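You operate a simulated robot arm through the tools that you are given. There is no shell and no other tool.

Carry out the task below with a simulated robot arm. There is one attempt and no reset: what you move stays moved.

## Task
Light the pit: run the blue plug to the outlet of its own voltage and switch on.
Fine: the drum knob is on HOLD again. Where these are worked on the way, their far stop is far enough and under half their travel is too little: drum knob.

It is judged by the outcome, as a careful person would: the job done as asked, and still so three seconds after it is handed in. It fails if anything else is knocked over, pushed out of place, dropped, spilled or broken.

## Robot
A 7-joint arm with a fingered hand, fixed in place. Base frame: the origin is at the foot of the arm, x ahead of it, y to its left, z up. Units: m, degrees, N and s.
Its first joint turns from -166.0 to 166.0 degrees. Payload 3.7 kg.
The TCP is the grasp point between the finger pads, 0.025 m short of the fingertips. In the tool frame z runs along the fingers and y along their closing line. The gripper opens to 0.088 m. The gripper's body begins 0.029 m behind the TCP. The gripper is a hand of 5 fingers: y runs from the thumb to the fingers, the wrist lies at [-0.013, -0.106, -0.174] in the tool frame.
Orientation is told as [roll, pitch, yaw] about the base's x, y, z axes, in that order, counted from this pose: with the fingers straight down and the wrist toward the robot, the tool's x, y and z point along [0, 1, 0], [1, 0, 0] and [0, 0, -1] of the base frame.

## Interface
- The arm moves only by the tool nudge_tool. Its argument "rows" is a list of rows, each a list of 2 entries, a list of its own where there are three numbers: the shift along the tool's x, y, z in units of 50 mm (1.0 is 50 mm), then the turn, a rotation vector about the tool's x, y, z in units of 8 degrees (1.0 is 8 degrees). In form: [[[tx, ty, tz], [ax, ay, az]], ...]. A call has 1 to 20 rows; each row shifts and turns the commanded pose from where the row before left it, along the tool's axes as they then stand. A call with a number of a shift or a turn outside -1 to 1 is refused whole. Each row takes 0.2 s and may step no farther than 0.05 m and 8.6 degrees from the row before; otherwise, the whole call is refused. A pose out of reach is approached as far as the arm can. The call stops where the force on the tool passes 40 N (or 10 N more than at its start, if that is more) or the arm is blocked; 0.2 s more then pass. In this call time passes only in rows, and 0.2 s behind the last. It gives the time, the measured TCP pose, the force on the tool (base axes), the opening and the grip force at its end, in the units of the frame above (readings bear some noise), with the torque about the TCP (base axes, N m) and any sound that the robot's microphone picked up, and new pictures: "pictures" is both (left out), scene, wrist or none.
- Cameras (640 x 400 px; columns grow to the right, rows downward): "scene" is fixed at [0.4007, 0.6493, 1.4853]; the picture's right is [-0.94, -0.35, 0.00], its down [-0.31, 0.85, -0.43] and it looks along [0.15, -0.40, -0.90] (base axes); focal length 218 px, centre (320, 200). "wrist" rides on the gripper at [0.059, -0.079, -0.105] in the tool frame; the picture's right is [-0.73, 0.32, -0.61], its down [-0.62, -0.68, 0.38] and it looks along [-0.29, 0.66, 0.70] (tool axes); focal length 234 px, centre (320, 200). There is no depth. A picture from a camera that has moved, and an enlarged one, comes with that camera's place and axes in the base frame and with its lens.
- move_fingers(index, middle, ring, little, thumb_bend, thumb_turn): sets how far each is bent, from 0 (flat) to 100 (curled in); at 30 the hand is open as for a grip, at 70 the pads meet at the TCP. One left out holds its place. A second passes; each finger stops where it meets its share of the squeeze, and holds until it gets a number again. It is the only way to open and close the hand. It gives what a move gives, with no picture; readings hold the bend of each and the force on index, middle, ring, little, thumb and palm. thumb_turn goes from beside the hand (0) to across from the fingers (100), as for a grip.
- zoom(camera, box): a new picture of the part [left, top, right, bottom] of that camera's present view, enlarged. No time passes.
- job_done(): hands the job in; it is judged then, once.

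Places have to be worked out from the pictures, the camera data and where the tool is seen. Open the gripper and draw the arm clear of the work before you hand the job in, unless the task says otherwise.

The tools are called by a JSON object that holds its "fn" and its "kwargs". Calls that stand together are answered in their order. nudge_tool: Moves the arm, as the interface text tells. Its arguments: {"type":"object","properties":{"rows":{"type":"array","items":{"type":"array"}},"pictures":{"type":"string","enum":["both","scene","wrist","none"]}},"required":["rows"]} The other tools are called the same way: move_fingers (index, middle, ring, little, thumb_bend, thumb_turn) moves the fingers one by one; zoom (camera, box) takes an enlarged picture of a part of a camera's view; job_done () hands the job in.

At the start:

```text
clock: 0.0
tool_pos: [0.4295, 0.3648, 1.2106]
tcp_rot: [0.1, 0.0, 0.0]
wrist_force: [-0.5, 0.2, -0.2]
ft_torque: [0.0, 0.0, 0.0]
gripper_width: 0.0874
finger_force: 0.1
shape: jaw
bend: [30.0, 30.0, 30.0, 30.0, 30.0, 98.0]
finger forces: [0.1, 0.1, 0.0, 0.0, 0.0, 0.1]
```

scene: 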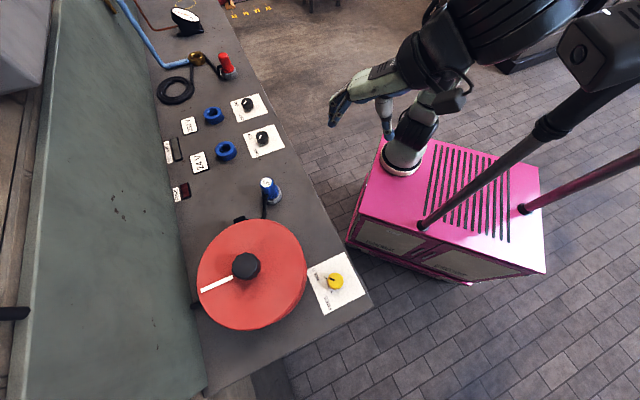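
wrist: 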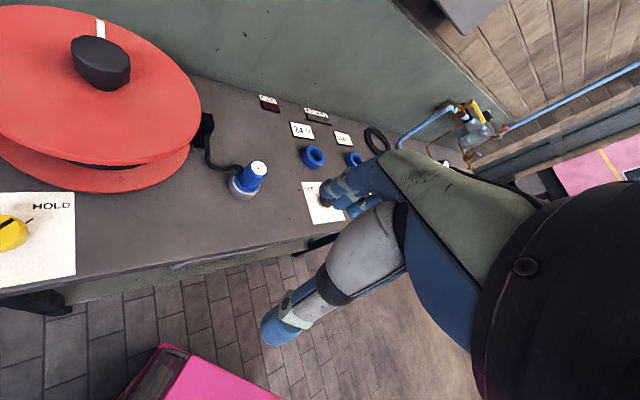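

I see a bench with a red cable drum, a blue plug, two blue outlets with voltage labels, two rotary switches and a yellow knob marked HOLD. I'll zoom in to read the labels before I move anything.

{"fn": "zoom", "kwargs": {"camera": "scene", "box": [150, 80, 310, 220]}}

{"fn": "zoom", "kwargs": {"camera": "scene", "box": [190, 170, 380, 340]}}

{"fn": "zoom", "kwargs": {"camera": "wrist", "box": [180, 80, 420, 240]}}

{"fn": "zoom", "kwargs": {"camera": "wrist", "box": [0, 150, 160, 300]}}

{"fn": "zoom", "kwargs": {"camera": "scene", "box": [100, 0, 280, 110]}}

```text
2.86 times, centred on (230, 150) of scene
camera zoom: at [0.4007, 0.6493, 1.4853], right [-0.94, -0.35, 0.0], down [-0.31, 0.85, -0.43], along [0.15, -0.4, -0.9], focal length 624 px, centre (577, 343)
```

zoom: 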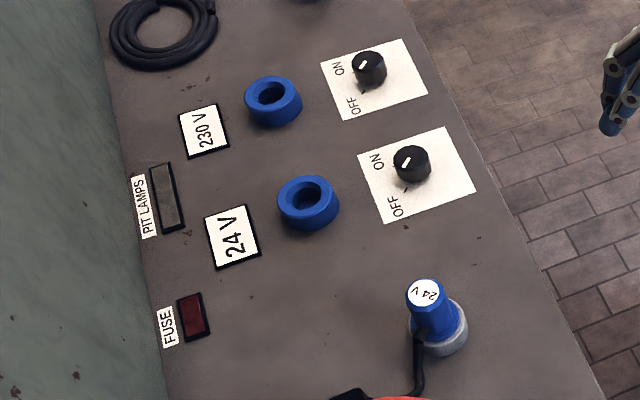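

```text
2.35 times, centred on (285, 255) of scene
camera zoom: at [0.4007, 0.6493, 1.4853], right [-0.94, -0.35, 0.0], down [-0.31, 0.85, -0.43], along [0.15, -0.4, -0.9], focal length 514 px, centre (402, 71)
```

zoom: 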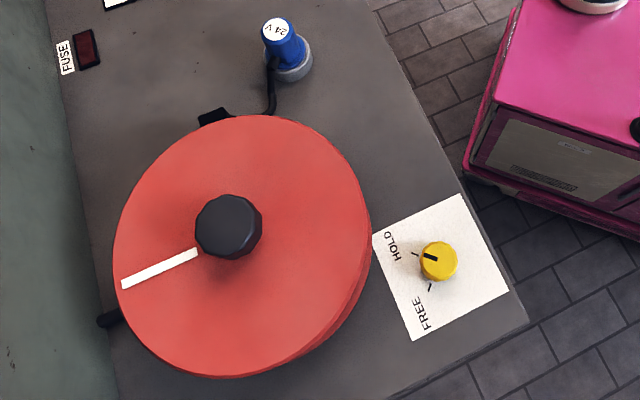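

```text
2.50 times, centred on (300, 160) of wrist
camera zoom: at [0.3516, 0.4242, 1.315], right [0.32, -0.73, 0.61], down [-0.68, -0.62, -0.38], along [0.66, -0.29, -0.7], focal length 585 px, centre (370, 300)
```

zoom: 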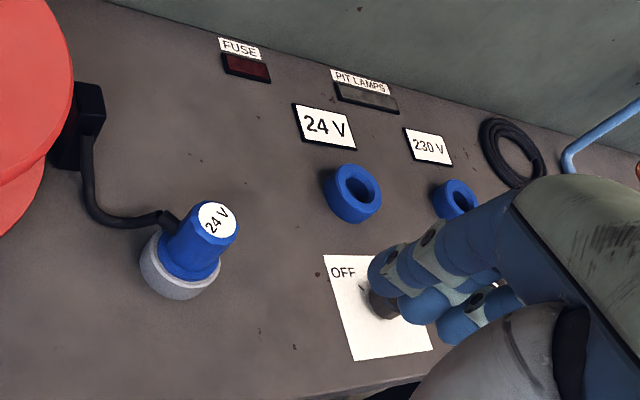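

```text
2.67 times, centred on (80, 225) of wrist
camera zoom: at [0.3516, 0.4242, 1.315], right [0.32, -0.73, 0.61], down [-0.68, -0.62, -0.38], along [0.66, -0.29, -0.7], focal length 624 px, centre (960, 133)
```

zoom: 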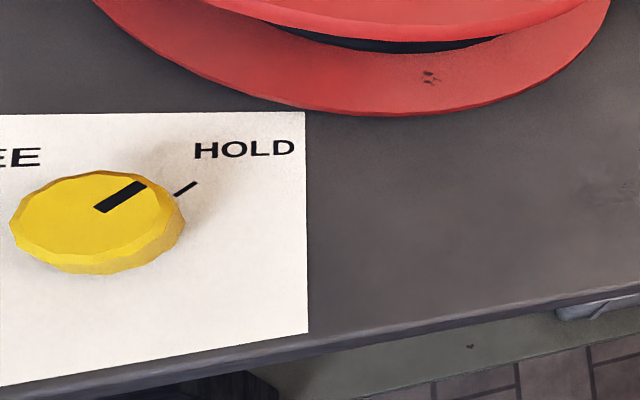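

```text
3.56 times, centred on (190, 55) of scene
camera zoom: at [0.4007, 0.6493, 1.4853], right [-0.94, -0.35, 0.0], down [-0.31, 0.85, -0.43], along [0.15, -0.4, -0.9], focal length 776 px, centre (782, 716)
```

zoom: 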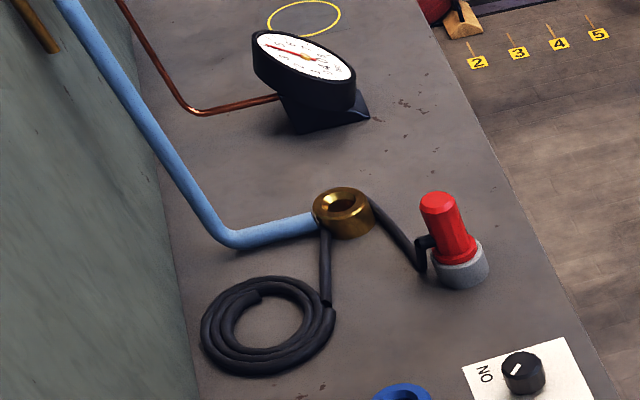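

The plug's label reads 24 V, so it belongs in the 24 V outlet. Next I'll look closely at the switch marks, the drum exit, the plug seat and the hand.

{"fn": "zoom", "kwargs": {"camera": "scene", "box": [230, 85, 290, 165]}}

{"fn": "zoom", "kwargs": {"camera": "scene", "box": [240, 165, 300, 225]}}

{"fn": "zoom", "kwargs": {"camera": "scene", "box": [300, 240, 380, 320]}}

{"fn": "zoom", "kwargs": {"camera": "scene", "box": [310, 0, 640, 260]}}

{"fn": "zoom", "kwargs": {"camera": "wrist", "box": [220, 100, 640, 400]}}

```text
5.00 times, centred on (260, 125) of scene
camera zoom: at [0.4007, 0.6493, 1.4853], right [-0.94, -0.35, 0.0], down [-0.31, 0.85, -0.43], along [0.15, -0.4, -0.9], focal length 1092 px, centre (620, 575)
```

zoom: 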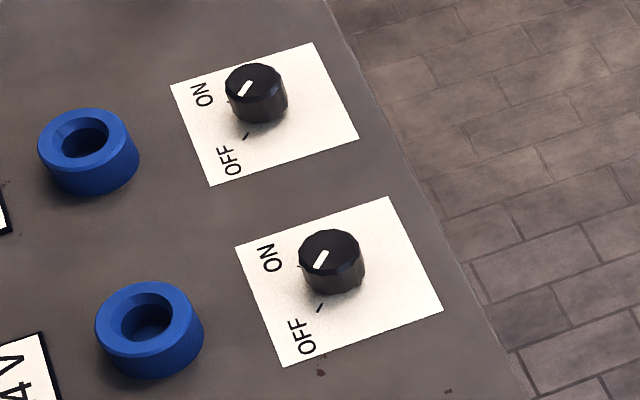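

```text
6.67 times, centred on (270, 195) of scene
camera zoom: at [0.4007, 0.6493, 1.4853], right [-0.94, -0.35, 0.0], down [-0.31, 0.85, -0.43], along [0.15, -0.4, -0.9], focal length 1455 px, centre (653, 233)
```

zoom: 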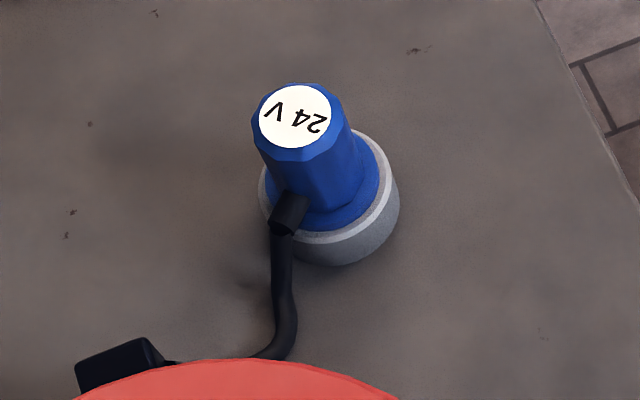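

```text
5.00 times, centred on (340, 280) of scene
camera zoom: at [0.4007, 0.6493, 1.4853], right [-0.94, -0.35, 0.0], down [-0.31, 0.85, -0.43], along [0.15, -0.4, -0.9], focal length 1092 px, centre (220, -200)
```

zoom: 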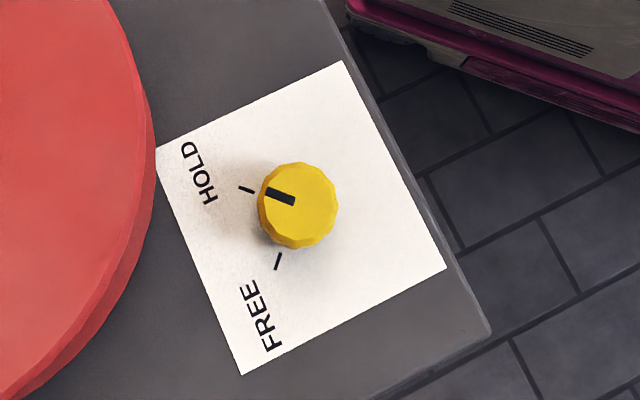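

```text
1.54 times, centred on (475, 130) of scene
camera zoom: at [0.4007, 0.6493, 1.4853], right [-0.94, -0.35, 0.0], down [-0.31, 0.85, -0.43], along [0.15, -0.4, -0.9], focal length 336 px, centre (82, 308)
```

zoom: 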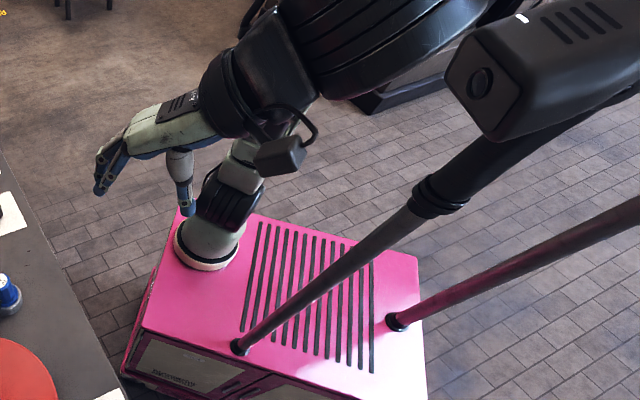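

```text
1.33 times, centred on (430, 250) of wrist
camera zoom: at [0.3516, 0.4242, 1.315], right [0.32, -0.73, 0.61], down [-0.68, -0.62, -0.38], along [0.66, -0.29, -0.7], focal length 312 px, centre (173, 133)
```

zoom: 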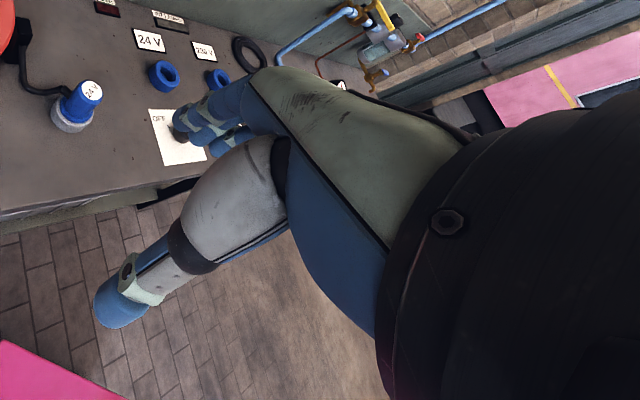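

The wrist camera block shows up where I computed it, so the camera geometry checks out. I'll look at the column on the pink cart and the far side of the scene to see which obstacles are near the arm.

{"fn": "zoom", "kwargs": {"camera": "scene", "box": [360, 50, 480, 190]}}

{"fn": "zoom", "kwargs": {"camera": "scene", "box": [320, 60, 420, 160]}}

```text
2.86 times, centred on (420, 120) of scene
camera zoom: at [0.4007, 0.6493, 1.4853], right [-0.94, -0.35, 0.0], down [-0.31, 0.85, -0.43], along [0.15, -0.4, -0.9], focal length 624 px, centre (34, 429)
```

zoom: 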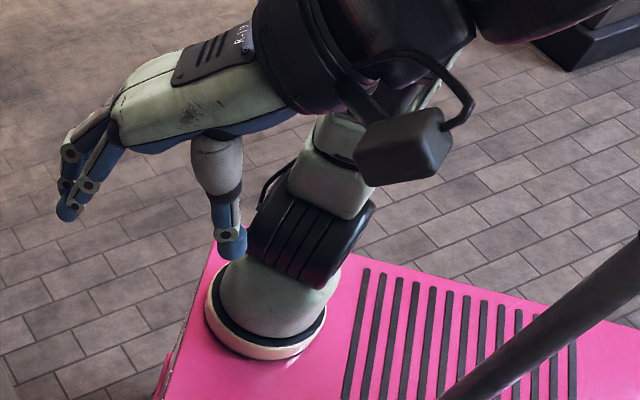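

```text
4.00 times, centred on (370, 110) of scene
camera zoom: at [0.4007, 0.6493, 1.4853], right [-0.94, -0.35, 0.0], down [-0.31, 0.85, -0.43], along [0.15, -0.4, -0.9], focal length 873 px, centre (120, 560)
```

zoom: 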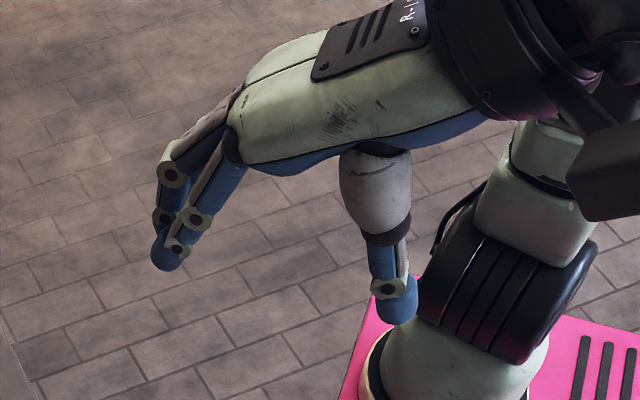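

The column is the arm's own base, behind the hand. From two-view geometry, the bench top is at about z 0.87. The drum knob is near (0.384, 0.587), pointing at HOLD (+x), with FREE at +y. The plug top is near (0.644, 0.420, 0.963) and the 24 V outlet near (0.842, 0.327). The 24 V switch is near (0.776, 0.223), with its mark on OFF. I'll move above the drum knob first.

{"fn": "nudge_tool", "kwargs": {"rows": [[[0.888, -0.182, 0.4], [0, 0, 0]], [[0.888, -0.182, 0.4], [0, 0, 0]], [[0.888, -0.182, 0.4], [0, 0, 0]], [[0.888, -0.182, 0.4], [0, 0, 0]], [[0.888, -0.182, 0.4], [0, 0, 0]]], "pictures": "both"}}

```text
clock: 1.2
tool_pos: [0.3838, 0.5872, 1.1107]
tcp_rot: [0.2, 0.1, 0.0]
wrist_force: [0.3, -0.9, -0.2]
ft_torque: [-0.01, 0.01, 0.04]
gripper_width: 0.0875
finger_force: 0.0
shape: jaw
bend: [30.0, 30.0, 30.0, 30.0, 30.0, 98.0]
finger forces: [0.0, 0.0, 0.0, 0.0, 0.0, 0.0]
camera wrist: at [0.3053, 0.6458, 1.2145], right [0.32, -0.73, 0.61], down [-0.68, -0.62, -0.38], along [0.66, -0.29, -0.7], focal length 234 px, centre (320, 200)
```

scene: 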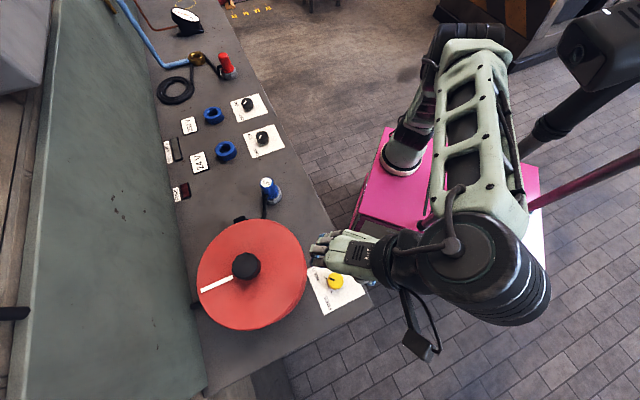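
wrist: 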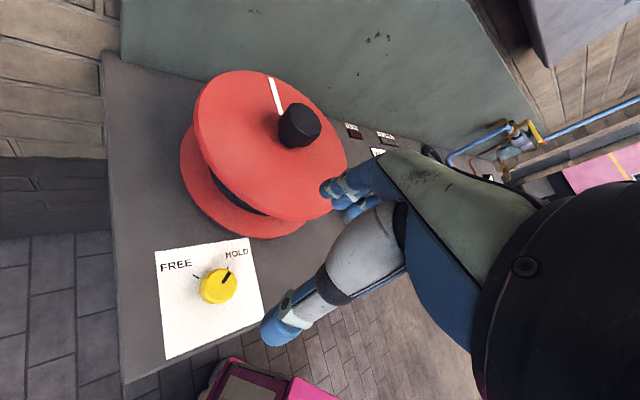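

The readings match the plan, and the TCP is over the knob at about (0.383, 0.589). I'll bend the fingers to different amounts to see which digit sits where relative to the TCP.

{"fn": "move_fingers", "kwargs": {"index": 50, "middle": 50, "ring": 30, "little": 30, "thumb_bend": 45}}

{"fn": "zoom", "kwargs": {"camera": "wrist", "box": [220, 140, 420, 360]}}

{"fn": "zoom", "kwargs": {"camera": "scene", "box": [290, 210, 410, 310]}}

```text
clock: 2.2
tool_pos: [0.3836, 0.5864, 1.1107]
tcp_rot: [0.0, 0.0, -0.1]
wrist_force: [0.3, -0.1, -0.2]
ft_torque: [0.04, 0.02, -0.01]
gripper_width: 0.0475
finger_force: 0.0
shape: fingers
bend: [50.0, 50.0, 30.0, 30.0, 45.0, 98.0]
finger forces: [0.0, 0.1, 0.0, 0.0, 0.0, 0.0]
```

```text
1.82 times, centred on (320, 250) of wrist
camera zoom: at [0.3053, 0.6463, 1.2137], right [0.32, -0.73, 0.61], down [-0.68, -0.62, -0.38], along [0.66, -0.29, -0.7], focal length 426 px, centre (320, 109)
```

zoom: 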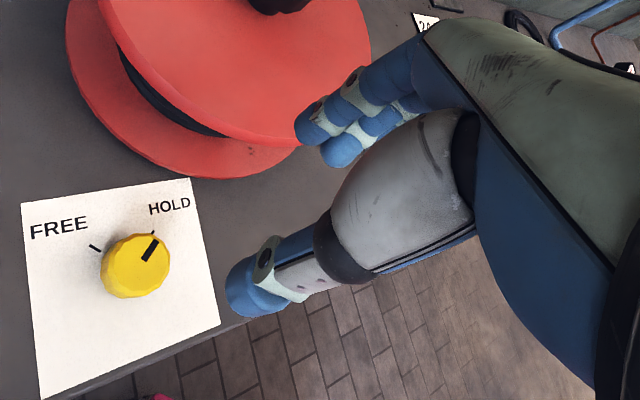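

```text
4.00 times, centred on (350, 260) of scene
camera zoom: at [0.4007, 0.6493, 1.4853], right [-0.94, -0.35, 0.0], down [-0.31, 0.85, -0.43], along [0.15, -0.4, -0.9], focal length 873 px, centre (200, -40)
```

zoom: 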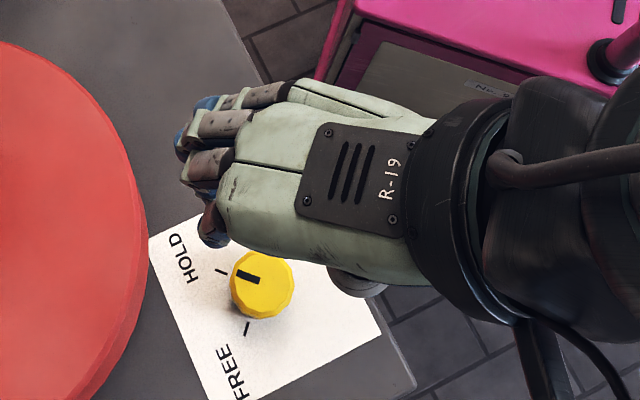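

{"fn": "zoom", "kwargs": {"camera": "scene", "box": [310, 225, 370, 275]}}

{"fn": "zoom", "kwargs": {"camera": "wrist", "box": [280, 160, 400, 250]}}

```text
8.00 times, centred on (340, 250) of scene
camera zoom: at [0.4007, 0.6493, 1.4853], right [-0.94, -0.35, 0.0], down [-0.31, 0.85, -0.43], along [0.15, -0.4, -0.9], focal length 1746 px, centre (160, -200)
```

zoom: 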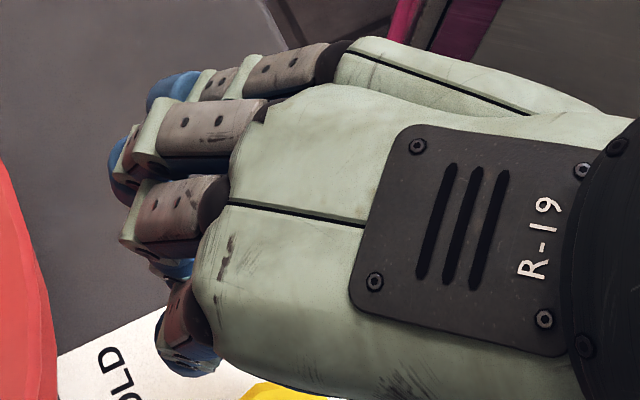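

```text
4.44 times, centred on (340, 205) of wrist
camera zoom: at [0.3053, 0.6463, 1.2137], right [0.32, -0.73, 0.61], down [-0.68, -0.62, -0.38], along [0.66, -0.29, -0.7], focal length 1041 px, centre (231, 178)
```

zoom: 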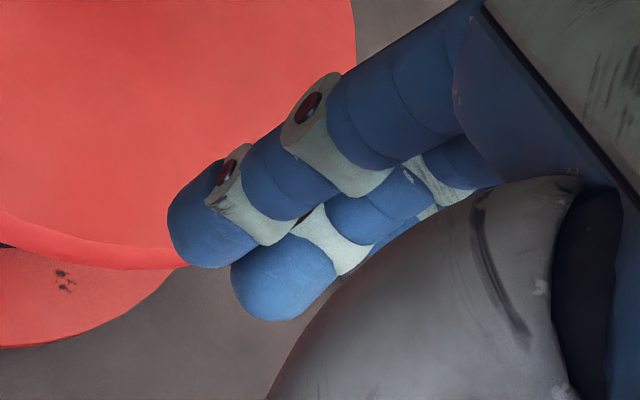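

From the pictures, index and middle sit either side of the TCP, and ring and little are on the tool −x side. The drum rim is close to this knob, so I'll curl ring and little out of the way and leave index, middle and thumb slightly wider than the knob.

{"fn": "move_fingers", "kwargs": {"index": 42, "middle": 42, "ring": 100, "little": 100, "thumb_bend": 42}}

{"fn": "nudge_tool", "kwargs": {"rows": [[[0, 0, 0], [0, 0, 1]], [[0, 0, 0], [0, 0, 1]], [[0, 0, 0], [0, 0, 1]], [[0, 0, 0], [0, 0, 1]], [[0, 0, 0], [0, 0, 1]]], "pictures": "both"}}

```text
clock: 3.2
tool_pos: [0.3835, 0.5869, 1.1092]
tcp_rot: [0.0, 0.0, 0.0]
wrist_force: [1.2, 0.1, 0.0]
ft_torque: [-0.01, 0.04, 0.01]
gripper_width: 0.0585
finger_force: 0.0
shape: fingers
bend: [42.0, 42.0, 100.0, 100.0, 42.0, 98.0]
finger forces: [0.0, 0.0, 0.0, 0.0, 0.1, 0.1]
```

```text
clock: 4.4
tool_pos: [0.3815, 0.5888, 1.1106]
tcp_rot: [0.0, 0.1, -35.9]
wrist_force: [-0.3, -0.1, -0.9]
ft_torque: [0.0, -0.04, 0.02]
gripper_width: 0.0594
finger_force: 0.1
shape: fingers
bend: [42.0, 42.0, 100.0, 100.0, 42.0, 98.0]
finger forces: [0.0, 0.1, 0.0, 0.1, 0.1, 0.0]
out of reach, approached as far as the arm can: row 5
camera wrist: at [0.3535, 0.6823, 1.2145], right [-0.16, -0.78, 0.61], down [-0.92, -0.11, -0.38], along [0.36, -0.62, -0.7], focal length 234 px, centre (320, 200)
```

scene: 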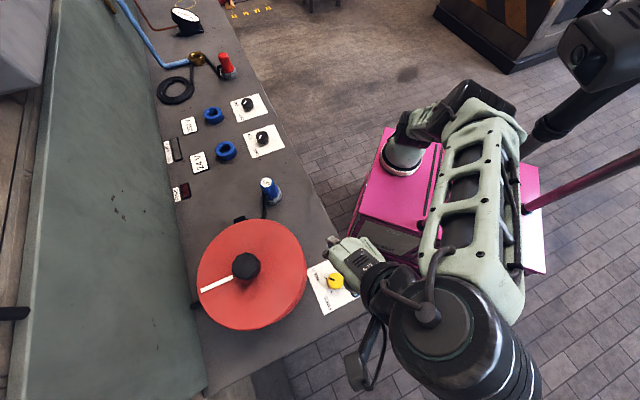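
wrist: 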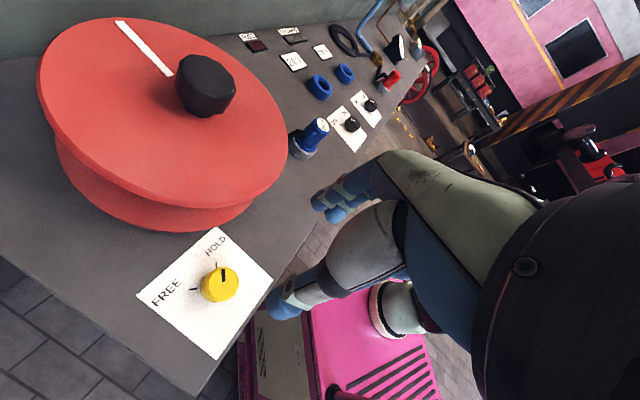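

The yaw limit at this height is about −36°, which still works. I'll zoom on the knob for a better position and height before going down.

{"fn": "zoom", "kwargs": {"camera": "wrist", "box": [130, 220, 290, 370]}}

{"fn": "zoom", "kwargs": {"camera": "scene", "box": [290, 230, 370, 310]}}

```text
2.67 times, centred on (210, 295) of wrist
camera zoom: at [0.3535, 0.6823, 1.2145], right [-0.16, -0.78, 0.61], down [-0.92, -0.11, -0.38], along [0.36, -0.62, -0.7], focal length 624 px, centre (613, -53)
```

zoom: 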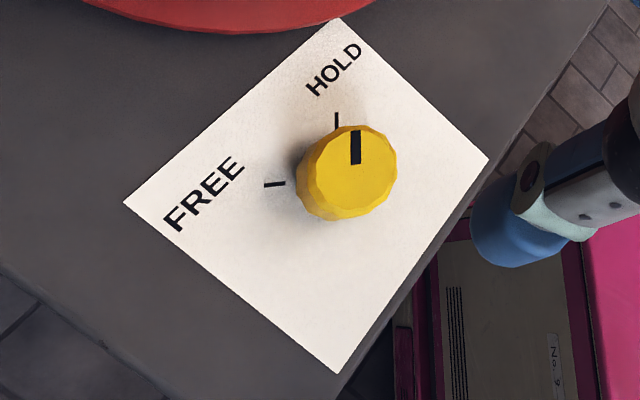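

```text
5.00 times, centred on (330, 270) of scene
camera zoom: at [0.4007, 0.6493, 1.4853], right [-0.94, -0.35, 0.0], down [-0.31, 0.85, -0.43], along [0.15, -0.4, -0.9], focal length 1092 px, centre (270, -150)
```

zoom: 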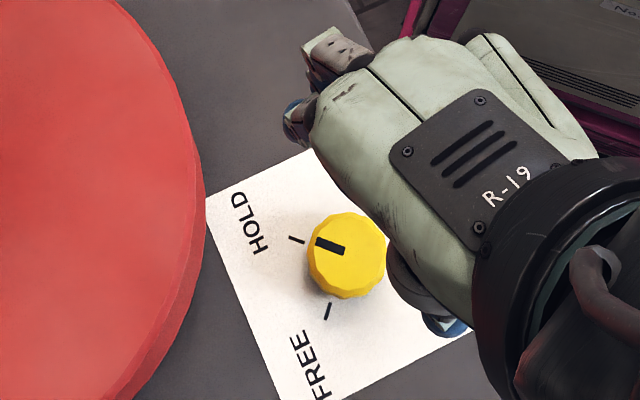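

The knob centre is near (0.383, 0.5855), with its top around z 0.893. I'll back the yaw off the limit a little and come partway down.

{"fn": "nudge_tool", "kwargs": {"rows": [[[0, 0, 0.5], [0, 0, -0.8]], [[0, 0, 0.9], [0, 0, 0]], [[0, 0, 0.9], [0, 0, 0]]], "pictures": "both"}}

```text
clock: 5.2
tool_pos: [0.3845, 0.5856, 0.9965]
tcp_rot: [0.0, 0.1, -29.7]
wrist_force: [-0.3, 0.0, -0.4]
ft_torque: [0.0, 0.0, 0.0]
gripper_width: 0.0592
finger_force: 0.1
shape: fingers
bend: [42.0, 42.0, 100.0, 100.0, 42.0, 98.0]
finger forces: [0.1, 0.0, 0.0, 0.1, 0.0, 0.0]
camera wrist: at [0.3453, 0.6766, 1.1008], right [-0.08, -0.79, 0.61], down [-0.9, -0.21, -0.38], along [0.43, -0.58, -0.7], focal length 234 px, centre (320, 200)
```

scene: 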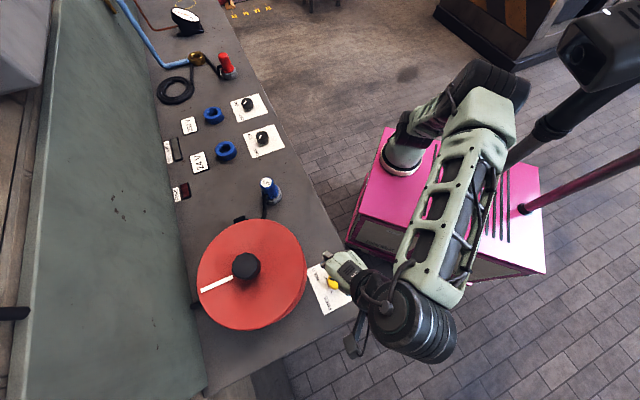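
wrist: 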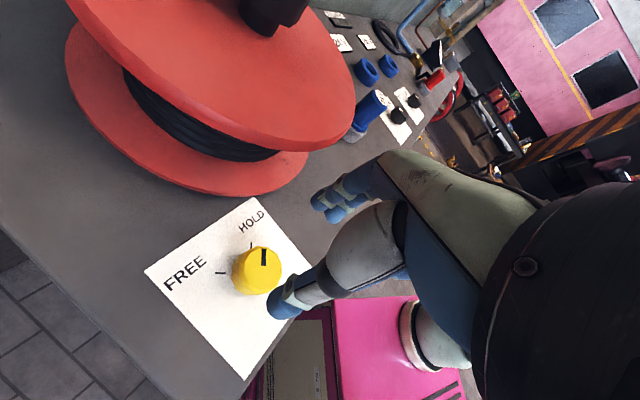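

The TCP at (0.3845, 0.5856) is lined up with the knob, which I measure at about (0.385, 0.585). I'll turn slightly more negative to gain turning room and descend to just above gripping height.

{"fn": "nudge_tool", "kwargs": {"rows": [[[0, 0, 0.5], [0, 0, 0.8]], [[0, 0, 0.5], [0, 0, 0]], [[0, 0, 0.5], [0, 0, 0]]], "pictures": "both"}}

```text
clock: 6.0
tool_pos: [0.3845, 0.5873, 0.9204]
tcp_rot: [-0.1, 0.1, -35.9]
wrist_force: [0.4, 0.8, 0.0]
ft_torque: [-0.03, -0.01, 0.02]
gripper_width: 0.0591
finger_force: 0.0
shape: fingers
bend: [42.0, 42.0, 100.0, 100.0, 42.0, 98.0]
finger forces: [0.1, 0.0, 0.1, 0.1, 0.0, 0.1]
camera wrist: at [0.3555, 0.6811, 1.0253], right [-0.17, -0.78, 0.61], down [-0.92, -0.1, -0.38], along [0.36, -0.62, -0.7], focal length 234 px, centre (320, 200)
```

scene: 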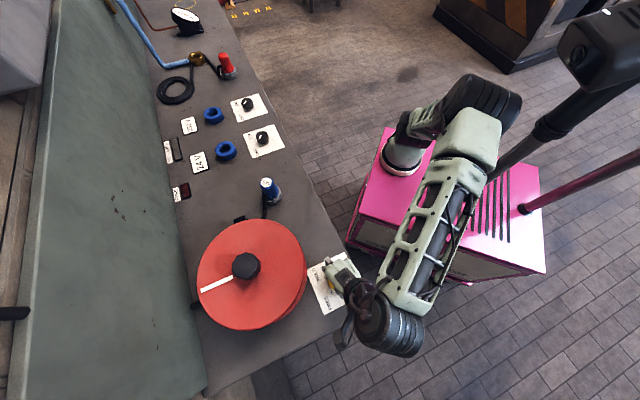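
wrist: 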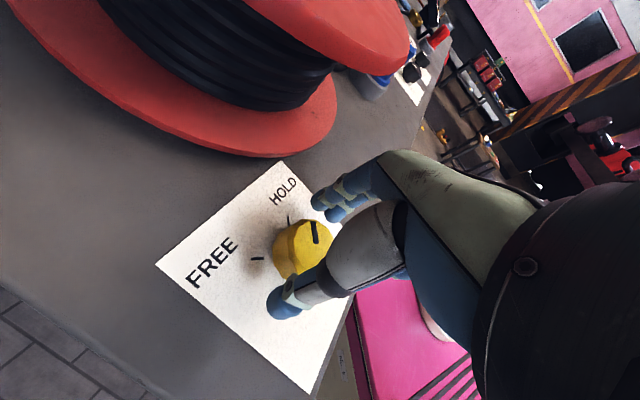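

{"fn": "zoom", "kwargs": {"camera": "wrist", "box": [240, 160, 380, 340]}}

{"fn": "zoom", "kwargs": {"camera": "scene", "box": [300, 240, 380, 320]}}

```text
2.22 times, centred on (310, 250) of wrist
camera zoom: at [0.3555, 0.6811, 1.0253], right [-0.17, -0.78, 0.61], down [-0.92, -0.1, -0.38], along [0.36, -0.62, -0.7], focal length 520 px, centre (342, 89)
```

zoom: 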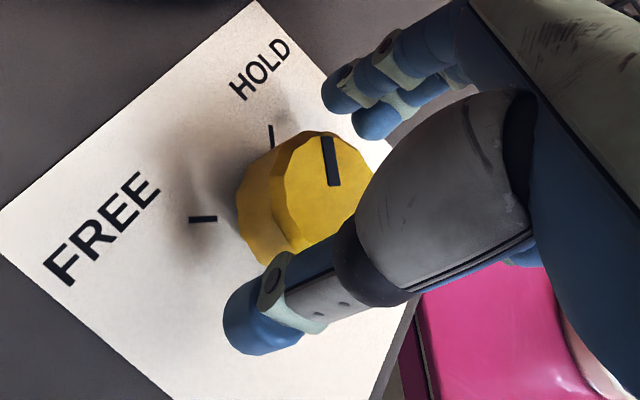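

```text
5.00 times, centred on (340, 280) of scene
camera zoom: at [0.4007, 0.6493, 1.4853], right [-0.94, -0.35, 0.0], down [-0.31, 0.85, -0.43], along [0.15, -0.4, -0.9], focal length 1092 px, centre (220, -200)
```

zoom: 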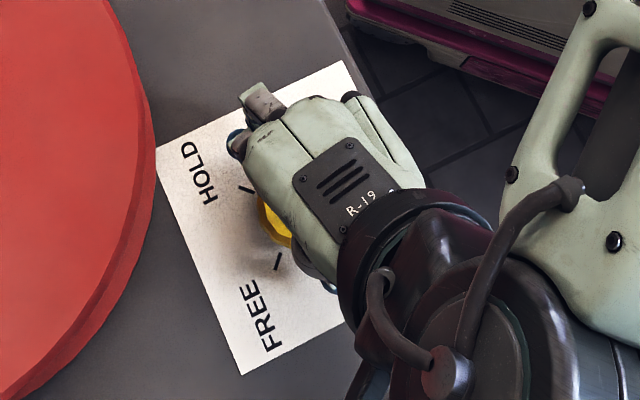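

The knob sits between the thumb and index/middle, and its top is at about z 0.90. I'll drop another 13 mm so the tips straddle it, then close the three digits.

{"fn": "nudge_tool", "kwargs": {"rows": [[[0, 0, 0.27], [0, 0, 0]]], "pictures": "wrist"}}

{"fn": "move_fingers", "kwargs": {"index": 54, "middle": 54, "thumb_bend": 54}}

{"fn": "zoom", "kwargs": {"camera": "wrist", "box": [240, 160, 380, 340]}}

```text
clock: 6.4
tool_pos: [0.3837, 0.5853, 0.9084]
tcp_rot: [0.1, 0.0, -36.0]
wrist_force: [-0.6, 0.0, 5.8]
ft_torque: [-0.19, -0.18, -0.02]
gripper_width: 0.0592
finger_force: 3.0
shape: fingers
bend: [42.0, 41.0, 100.0, 100.0, 42.0, 98.0]
finger forces: [0.1, 5.8, 0.0, 0.0, 0.0, 0.2]
camera wrist: at [0.3548, 0.6803, 1.0122], right [-0.17, -0.78, 0.61], down [-0.92, -0.1, -0.38], along [0.36, -0.62, -0.7], focal length 234 px, centre (320, 200)
```

wrist: 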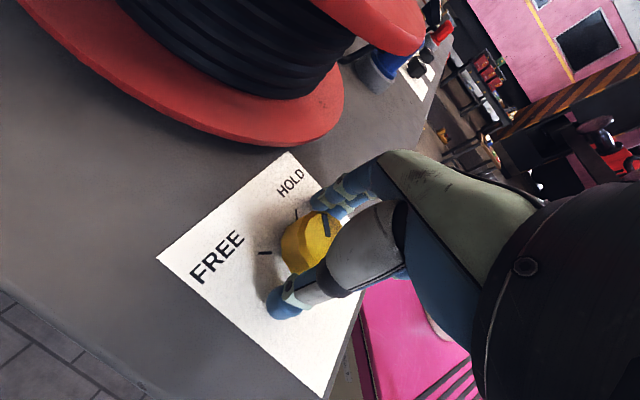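

```text
clock: 7.4
tool_pos: [0.3838, 0.5854, 0.9094]
tcp_rot: [0.2, 0.0, -36.0]
wrist_force: [5.0, -0.6, 20.9]
ft_torque: [-0.63, -0.7, 0.1]
gripper_width: 0.0359
finger_force: 11.2
shape: fingers
bend: [54.0, 44.0, 100.0, 100.0, 52.0, 97.0]
finger forces: [0.0, 21.4, 0.0, 0.1, 1.9, 0.0]
```

```text
2.22 times, centred on (310, 250) of wrist
camera zoom: at [0.3547, 0.68, 1.0128], right [-0.17, -0.78, 0.61], down [-0.92, -0.1, -0.38], along [0.36, -0.62, -0.7], focal length 520 px, centre (342, 89)
```

zoom: 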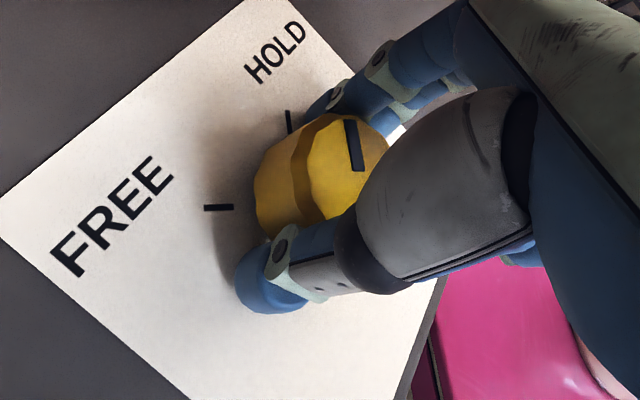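

The force reading shows the middle fingertip, which is longer, pressing on the bench with about 21 N. I'll ease it off, rise about 7 mm and close again.

{"fn": "move_fingers", "kwargs": {"index": 44, "middle": 40, "thumb_bend": 44}}

{"fn": "nudge_tool", "kwargs": {"rows": [[[0, 0, -0.14], [0, 0, 0]]], "pictures": "none"}}

{"fn": "move_fingers", "kwargs": {"index": 56, "middle": 56, "thumb_bend": 56}}

{"fn": "zoom", "kwargs": {"camera": "wrist", "box": [240, 160, 380, 340]}}

```text
clock: 8.4
tool_pos: [0.3831, 0.5878, 0.908]
tcp_rot: [0.0, 0.1, -36.0]
wrist_force: [-1.5, 0.8, 7.6]
ft_torque: [-0.2, -0.14, -0.01]
gripper_width: 0.0542
finger_force: 3.2
shape: fingers
bend: [44.0, 41.0, 100.0, 100.0, 44.0, 97.0]
finger forces: [0.2, 6.9, 0.1, 0.1, 0.1, 0.0]
```

```text
clock: 8.8
tool_pos: [0.3842, 0.5863, 0.9142]
tcp_rot: [-0.1, 0.1, -36.0]
wrist_force: [0.1, 0.2, 0.3]
ft_torque: [-0.05, 0.01, -0.01]
gripper_width: 0.0545
finger_force: 0.1
shape: fingers
bend: [44.0, 40.0, 100.0, 100.0, 44.0, 97.0]
finger forces: [0.0, 0.0, 0.0, 0.1, 0.0, 0.0]
```

```text
clock: 9.8
tool_pos: [0.3837, 0.5858, 0.9148]
tcp_rot: [0.0, 0.0, -36.0]
wrist_force: [-1.5, 0.7, -0.3]
ft_torque: [0.01, 0.0, -0.01]
gripper_width: 0.0342
finger_force: 1.9
shape: fingers
bend: [55.0, 55.0, 100.0, 100.0, 53.0, 97.0]
finger forces: [0.7, 0.3, 0.0, 0.0, 2.6, 0.0]
```

```text
2.22 times, centred on (310, 250) of wrist
camera zoom: at [0.3549, 0.6809, 1.0184], right [-0.17, -0.78, 0.61], down [-0.92, -0.1, -0.38], along [0.36, -0.62, -0.7], focal length 520 px, centre (342, 89)
```

zoom: 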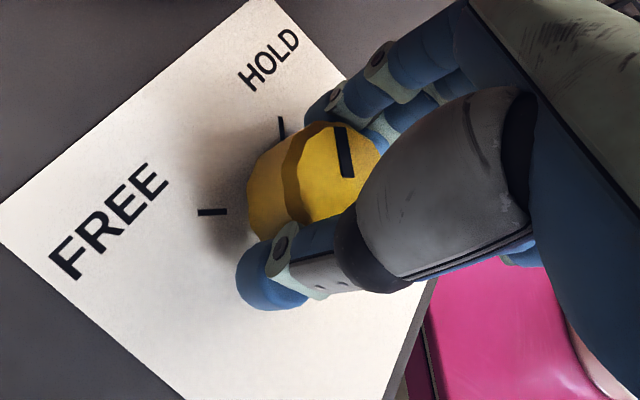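

All three digits now touch the knob lightly, with no bench contact. I'll squeeze harder.

{"fn": "move_fingers", "kwargs": {"index": 66, "middle": 66, "thumb_bend": 66}}

```text
clock: 10.8
tool_pos: [0.3833, 0.5859, 0.9146]
tcp_rot: [0.0, 0.0, -36.0]
wrist_force: [1.9, -2.1, -0.8]
ft_torque: [-0.09, -0.13, 0.06]
gripper_width: 0.0312
finger_force: 9.4
shape: fingers
bend: [57.0, 59.0, 100.0, 100.0, 55.0, 97.0]
finger forces: [5.7, 5.7, 0.0, 0.2, 7.7, 0.0]
```

The grip is firm: index 5.7 N, middle 5.7 N, thumb 7.7 N. I'll turn counter-clockwise seen from above, from HOLD toward FREE, starting with 24°, and check that the mark follows.

{"fn": "nudge_tool", "kwargs": {"rows": [[[0, 0, 0], [0, 0, -1]], [[0, 0, 0], [0, 0, -1]], [[0, 0, 0], [0, 0, -1]]], "pictures": "wrist"}}

{"fn": "zoom", "kwargs": {"camera": "wrist", "box": [240, 160, 380, 340]}}

```text
clock: 11.6
tool_pos: [0.384, 0.5873, 0.9136]
tcp_rot: [0.0, 0.0, -11.9]
wrist_force: [-1.0, -0.6, 0.7]
ft_torque: [-0.05, -0.05, -0.02]
gripper_width: 0.0305
finger_force: 9.9
shape: fingers
bend: [57.0, 60.0, 100.0, 100.0, 56.0, 96.0]
finger forces: [4.9, 5.3, 0.1, 0.0, 9.2, 0.1]
camera wrist: at [0.3197, 0.6611, 1.0184], right [0.17, -0.78, 0.61], down [-0.8, -0.47, -0.38], along [0.58, -0.42, -0.7], focal length 234 px, centre (320, 200)
```

wrist: 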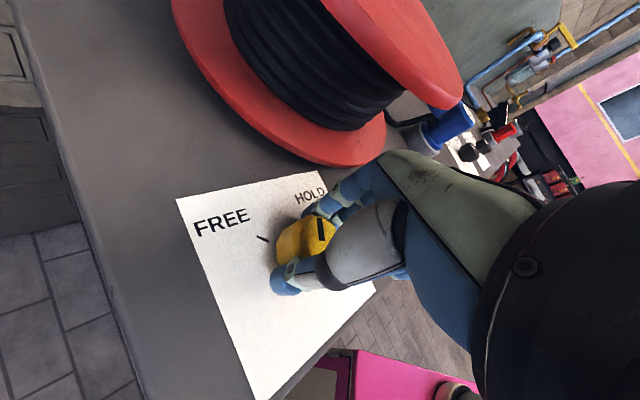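

```text
2.22 times, centred on (310, 250) of wrist
camera zoom: at [0.3197, 0.6611, 1.0184], right [0.17, -0.78, 0.61], down [-0.8, -0.47, -0.38], along [0.58, -0.42, -0.7], focal length 520 px, centre (342, 89)
```

zoom: 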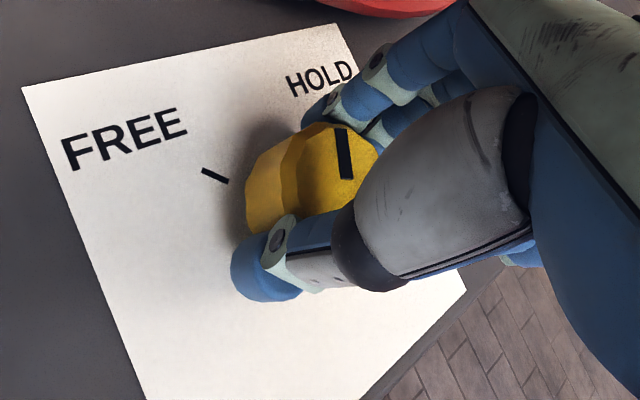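

The mark stayed fixed in the hand's frame, so the knob is turning with the hand. I'll turn another 32° and check the clearance to the drum.

{"fn": "nudge_tool", "kwargs": {"rows": [[[0, 0, 0], [0, 0, -1]], [[0, 0, 0], [0, 0, -1]], [[0, 0, 0], [0, 0, -1]], [[0, 0, 0], [0, 0, -1]]], "pictures": "both"}}

{"fn": "zoom", "kwargs": {"camera": "scene", "box": [290, 230, 390, 320]}}

```text
clock: 12.6
tool_pos: [0.3837, 0.5891, 0.9146]
tcp_rot: [0.0, 0.0, 20.1]
wrist_force: [0.1, 2.6, 2.9]
ft_torque: [0.07, -0.07, -0.01]
gripper_width: 0.0305
finger_force: 9.7
shape: fingers
bend: [57.0, 60.0, 100.0, 100.0, 56.0, 95.0]
finger forces: [5.8, 5.0, 0.0, 0.0, 9.3, 0.1]
camera wrist: at [0.2903, 0.6156, 1.0183], right [0.55, -0.57, 0.61], down [-0.42, -0.82, -0.38], along [0.72, -0.05, -0.7], focal length 234 px, centre (320, 200)
```

scene: 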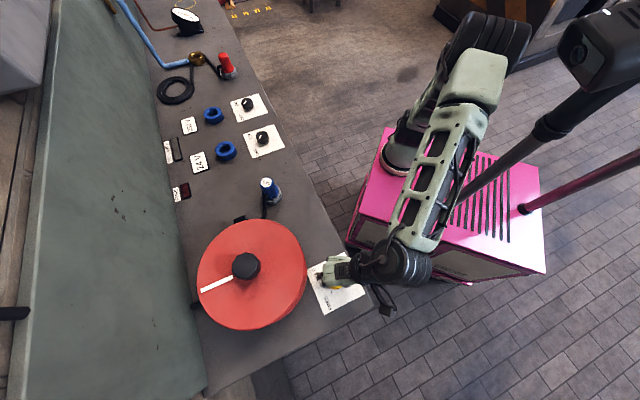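
wrist: 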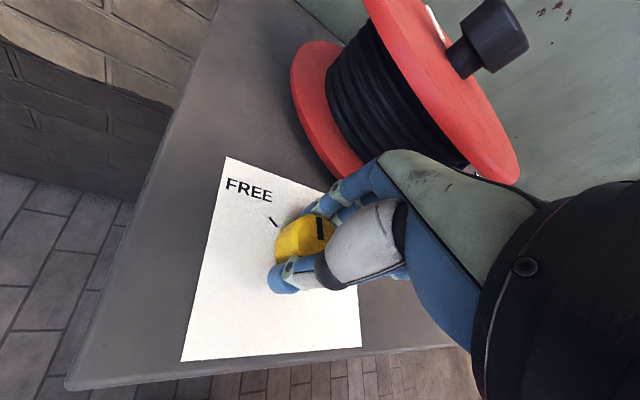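

```text
4.44 times, centred on (340, 275) of scene
camera zoom: at [0.4007, 0.6493, 1.4853], right [-0.94, -0.35, 0.0], down [-0.31, 0.85, -0.43], along [0.15, -0.4, -0.9], focal length 970 px, centre (231, -133)
```

zoom: 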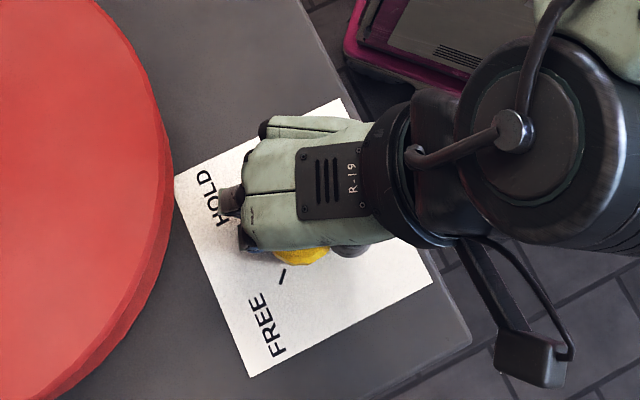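

56° done with clearance to the drum rim still showing. I'll continue two rows at a time toward the FREE stop.

{"fn": "nudge_tool", "kwargs": {"rows": [[[0, 0, 0], [0, 0, -1]], [[0, 0, 0], [0, 0, -1]]], "pictures": "both"}}

{"fn": "zoom", "kwargs": {"camera": "scene", "box": [290, 230, 390, 320]}}

```text
clock: 13.2
tool_pos: [0.3839, 0.5877, 0.9146]
tcp_rot: [-0.1, 0.0, 36.1]
wrist_force: [-0.5, 4.8, 0.3]
ft_torque: [0.13, -0.12, -0.02]
gripper_width: 0.0309
finger_force: 10.2
shape: fingers
bend: [57.0, 60.0, 100.0, 100.0, 57.0, 95.0]
finger forces: [6.1, 5.1, 0.0, 0.1, 8.7, 0.0]
camera wrist: at [0.2863, 0.5886, 1.0185], right [0.69, -0.4, 0.61], down [-0.18, -0.91, -0.38], along [0.7, 0.15, -0.7], focal length 234 px, centre (320, 200)
```

scene: 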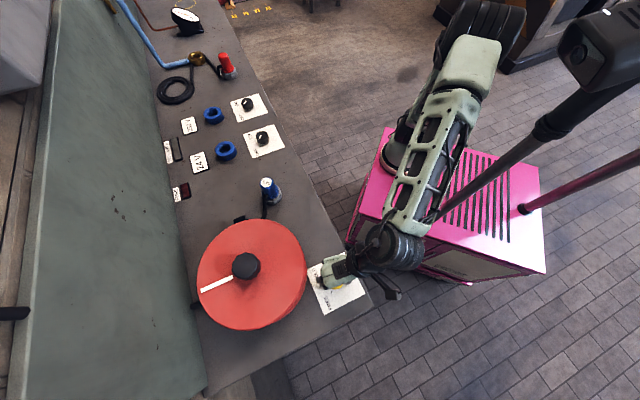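
wrist: 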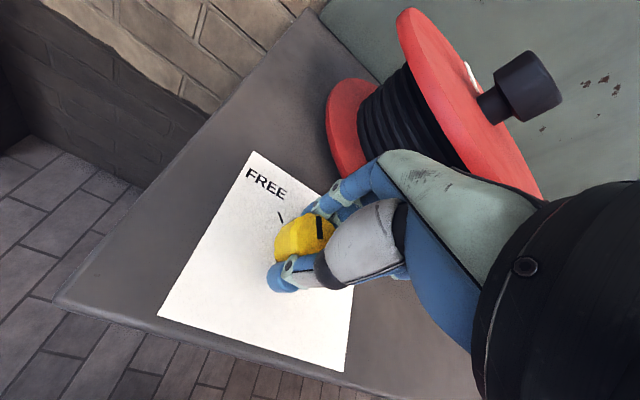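

```text
4.44 times, centred on (340, 275) of scene
camera zoom: at [0.4007, 0.6493, 1.4853], right [-0.94, -0.35, 0.0], down [-0.31, 0.85, -0.43], along [0.15, -0.4, -0.9], focal length 970 px, centre (231, -133)
```

zoom: 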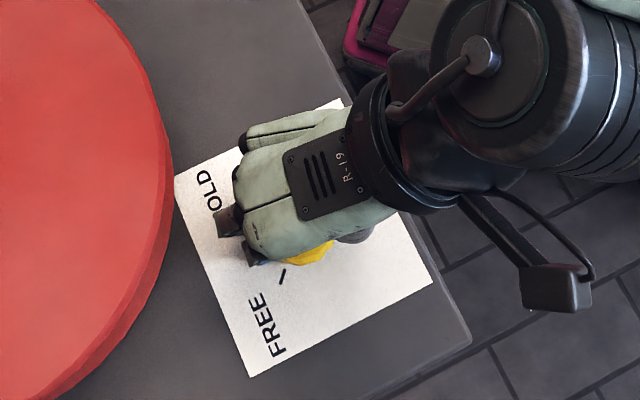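

72° turned, and the hand's nearest part still clears the drum. Two more rows should reach about 88°.

{"fn": "nudge_tool", "kwargs": {"rows": [[[0, 0, 0], [0, 0, -1]], [[0, 0, 0], [0, 0, -1]]], "pictures": "both"}}

{"fn": "zoom", "kwargs": {"camera": "scene", "box": [290, 230, 390, 320]}}

{"fn": "zoom", "kwargs": {"camera": "wrist", "box": [240, 160, 380, 340]}}

```text
clock: 13.8
tool_pos: [0.3842, 0.5861, 0.9151]
tcp_rot: [0.0, 0.0, 52.2]
wrist_force: [-1.4, 6.1, -0.6]
ft_torque: [0.18, -0.04, -0.05]
gripper_width: 0.0305
finger_force: 10.2
shape: fingers
bend: [56.0, 60.0, 100.0, 100.0, 57.0, 94.0]
finger forces: [6.6, 5.0, 0.1, 0.1, 8.5, 0.0]
camera wrist: at [0.2897, 0.5615, 1.0187], right [0.77, -0.19, 0.61], down [0.07, -0.92, -0.38], along [0.63, 0.34, -0.7], focal length 234 px, centre (320, 200)
```

scene: 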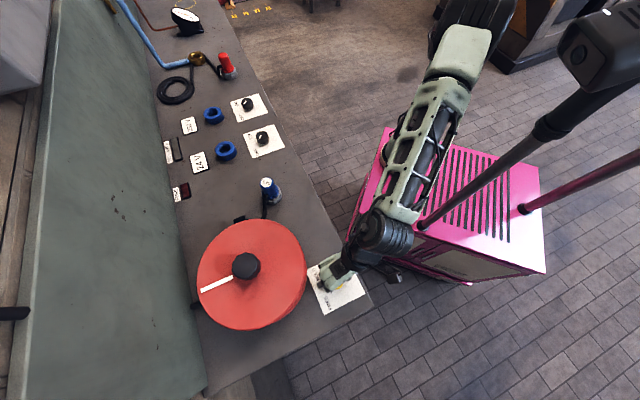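
wrist: 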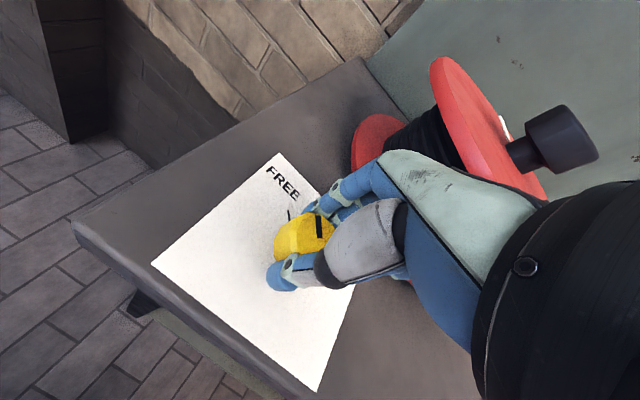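

```text
4.44 times, centred on (340, 275) of scene
camera zoom: at [0.4007, 0.6493, 1.4853], right [-0.94, -0.35, 0.0], down [-0.31, 0.85, -0.43], along [0.15, -0.4, -0.9], focal length 970 px, centre (231, -133)
```

zoom: 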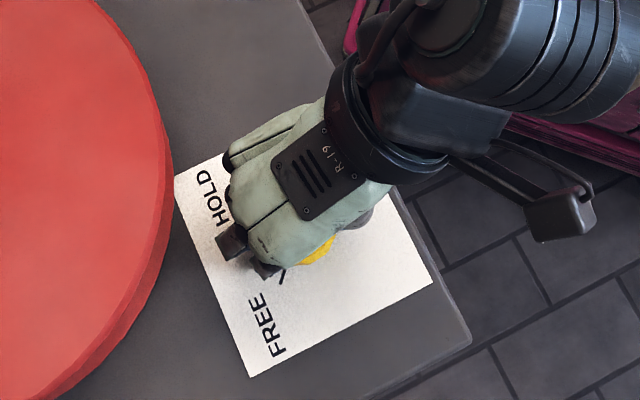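

```text
2.22 times, centred on (310, 250) of wrist
camera zoom: at [0.2897, 0.5615, 1.0187], right [0.77, -0.19, 0.61], down [0.07, -0.92, -0.38], along [0.63, 0.34, -0.7], focal length 520 px, centre (342, 89)
```

zoom: 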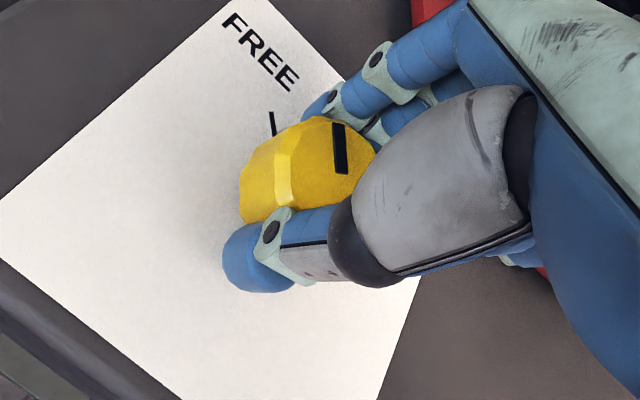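

The mark now sits next to the FREE tick just as it sat next to HOLD at the start, so it's at about 88°. I'll add a last small turn to seat it against the stop, then release.

{"fn": "nudge_tool", "kwargs": {"rows": [[[0, 0, 0], [0, 0, -0.5]]], "pictures": "none"}}

{"fn": "move_fingers", "kwargs": {"index": 44, "middle": 44, "thumb_bend": 44}}

{"fn": "zoom", "kwargs": {"camera": "wrist", "box": [240, 160, 380, 340]}}

```text
clock: 14.2
tool_pos: [0.3847, 0.588, 0.9143]
tcp_rot: [0.0, 0.0, 56.1]
wrist_force: [-3.3, 6.3, -1.0]
ft_torque: [0.16, 0.01, 0.01]
gripper_width: 0.0309
finger_force: 10.0
shape: fingers
bend: [56.0, 60.0, 100.0, 100.0, 57.0, 94.0]
finger forces: [6.7, 4.7, 0.0, 0.0, 9.1, 0.1]
```

```text
clock: 15.2
tool_pos: [0.3847, 0.5872, 0.9149]
tcp_rot: [0.0, 0.0, 56.0]
wrist_force: [0.3, 0.9, -0.3]
ft_torque: [-0.04, -0.02, 0.0]
gripper_width: 0.0542
finger_force: 0.0
shape: fingers
bend: [44.0, 44.0, 100.0, 100.0, 44.0, 97.0]
finger forces: [0.0, 0.1, 0.1, 0.1, 0.0, 0.0]
```

```text
2.22 times, centred on (310, 250) of wrist
camera zoom: at [0.2923, 0.5548, 1.0188], right [0.78, -0.14, 0.61], down [0.14, -0.91, -0.38], along [0.61, 0.38, -0.7], focal length 520 px, centre (342, 89)
```

zoom: 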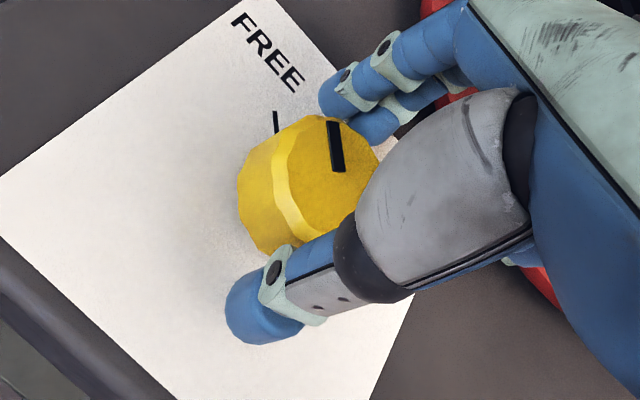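

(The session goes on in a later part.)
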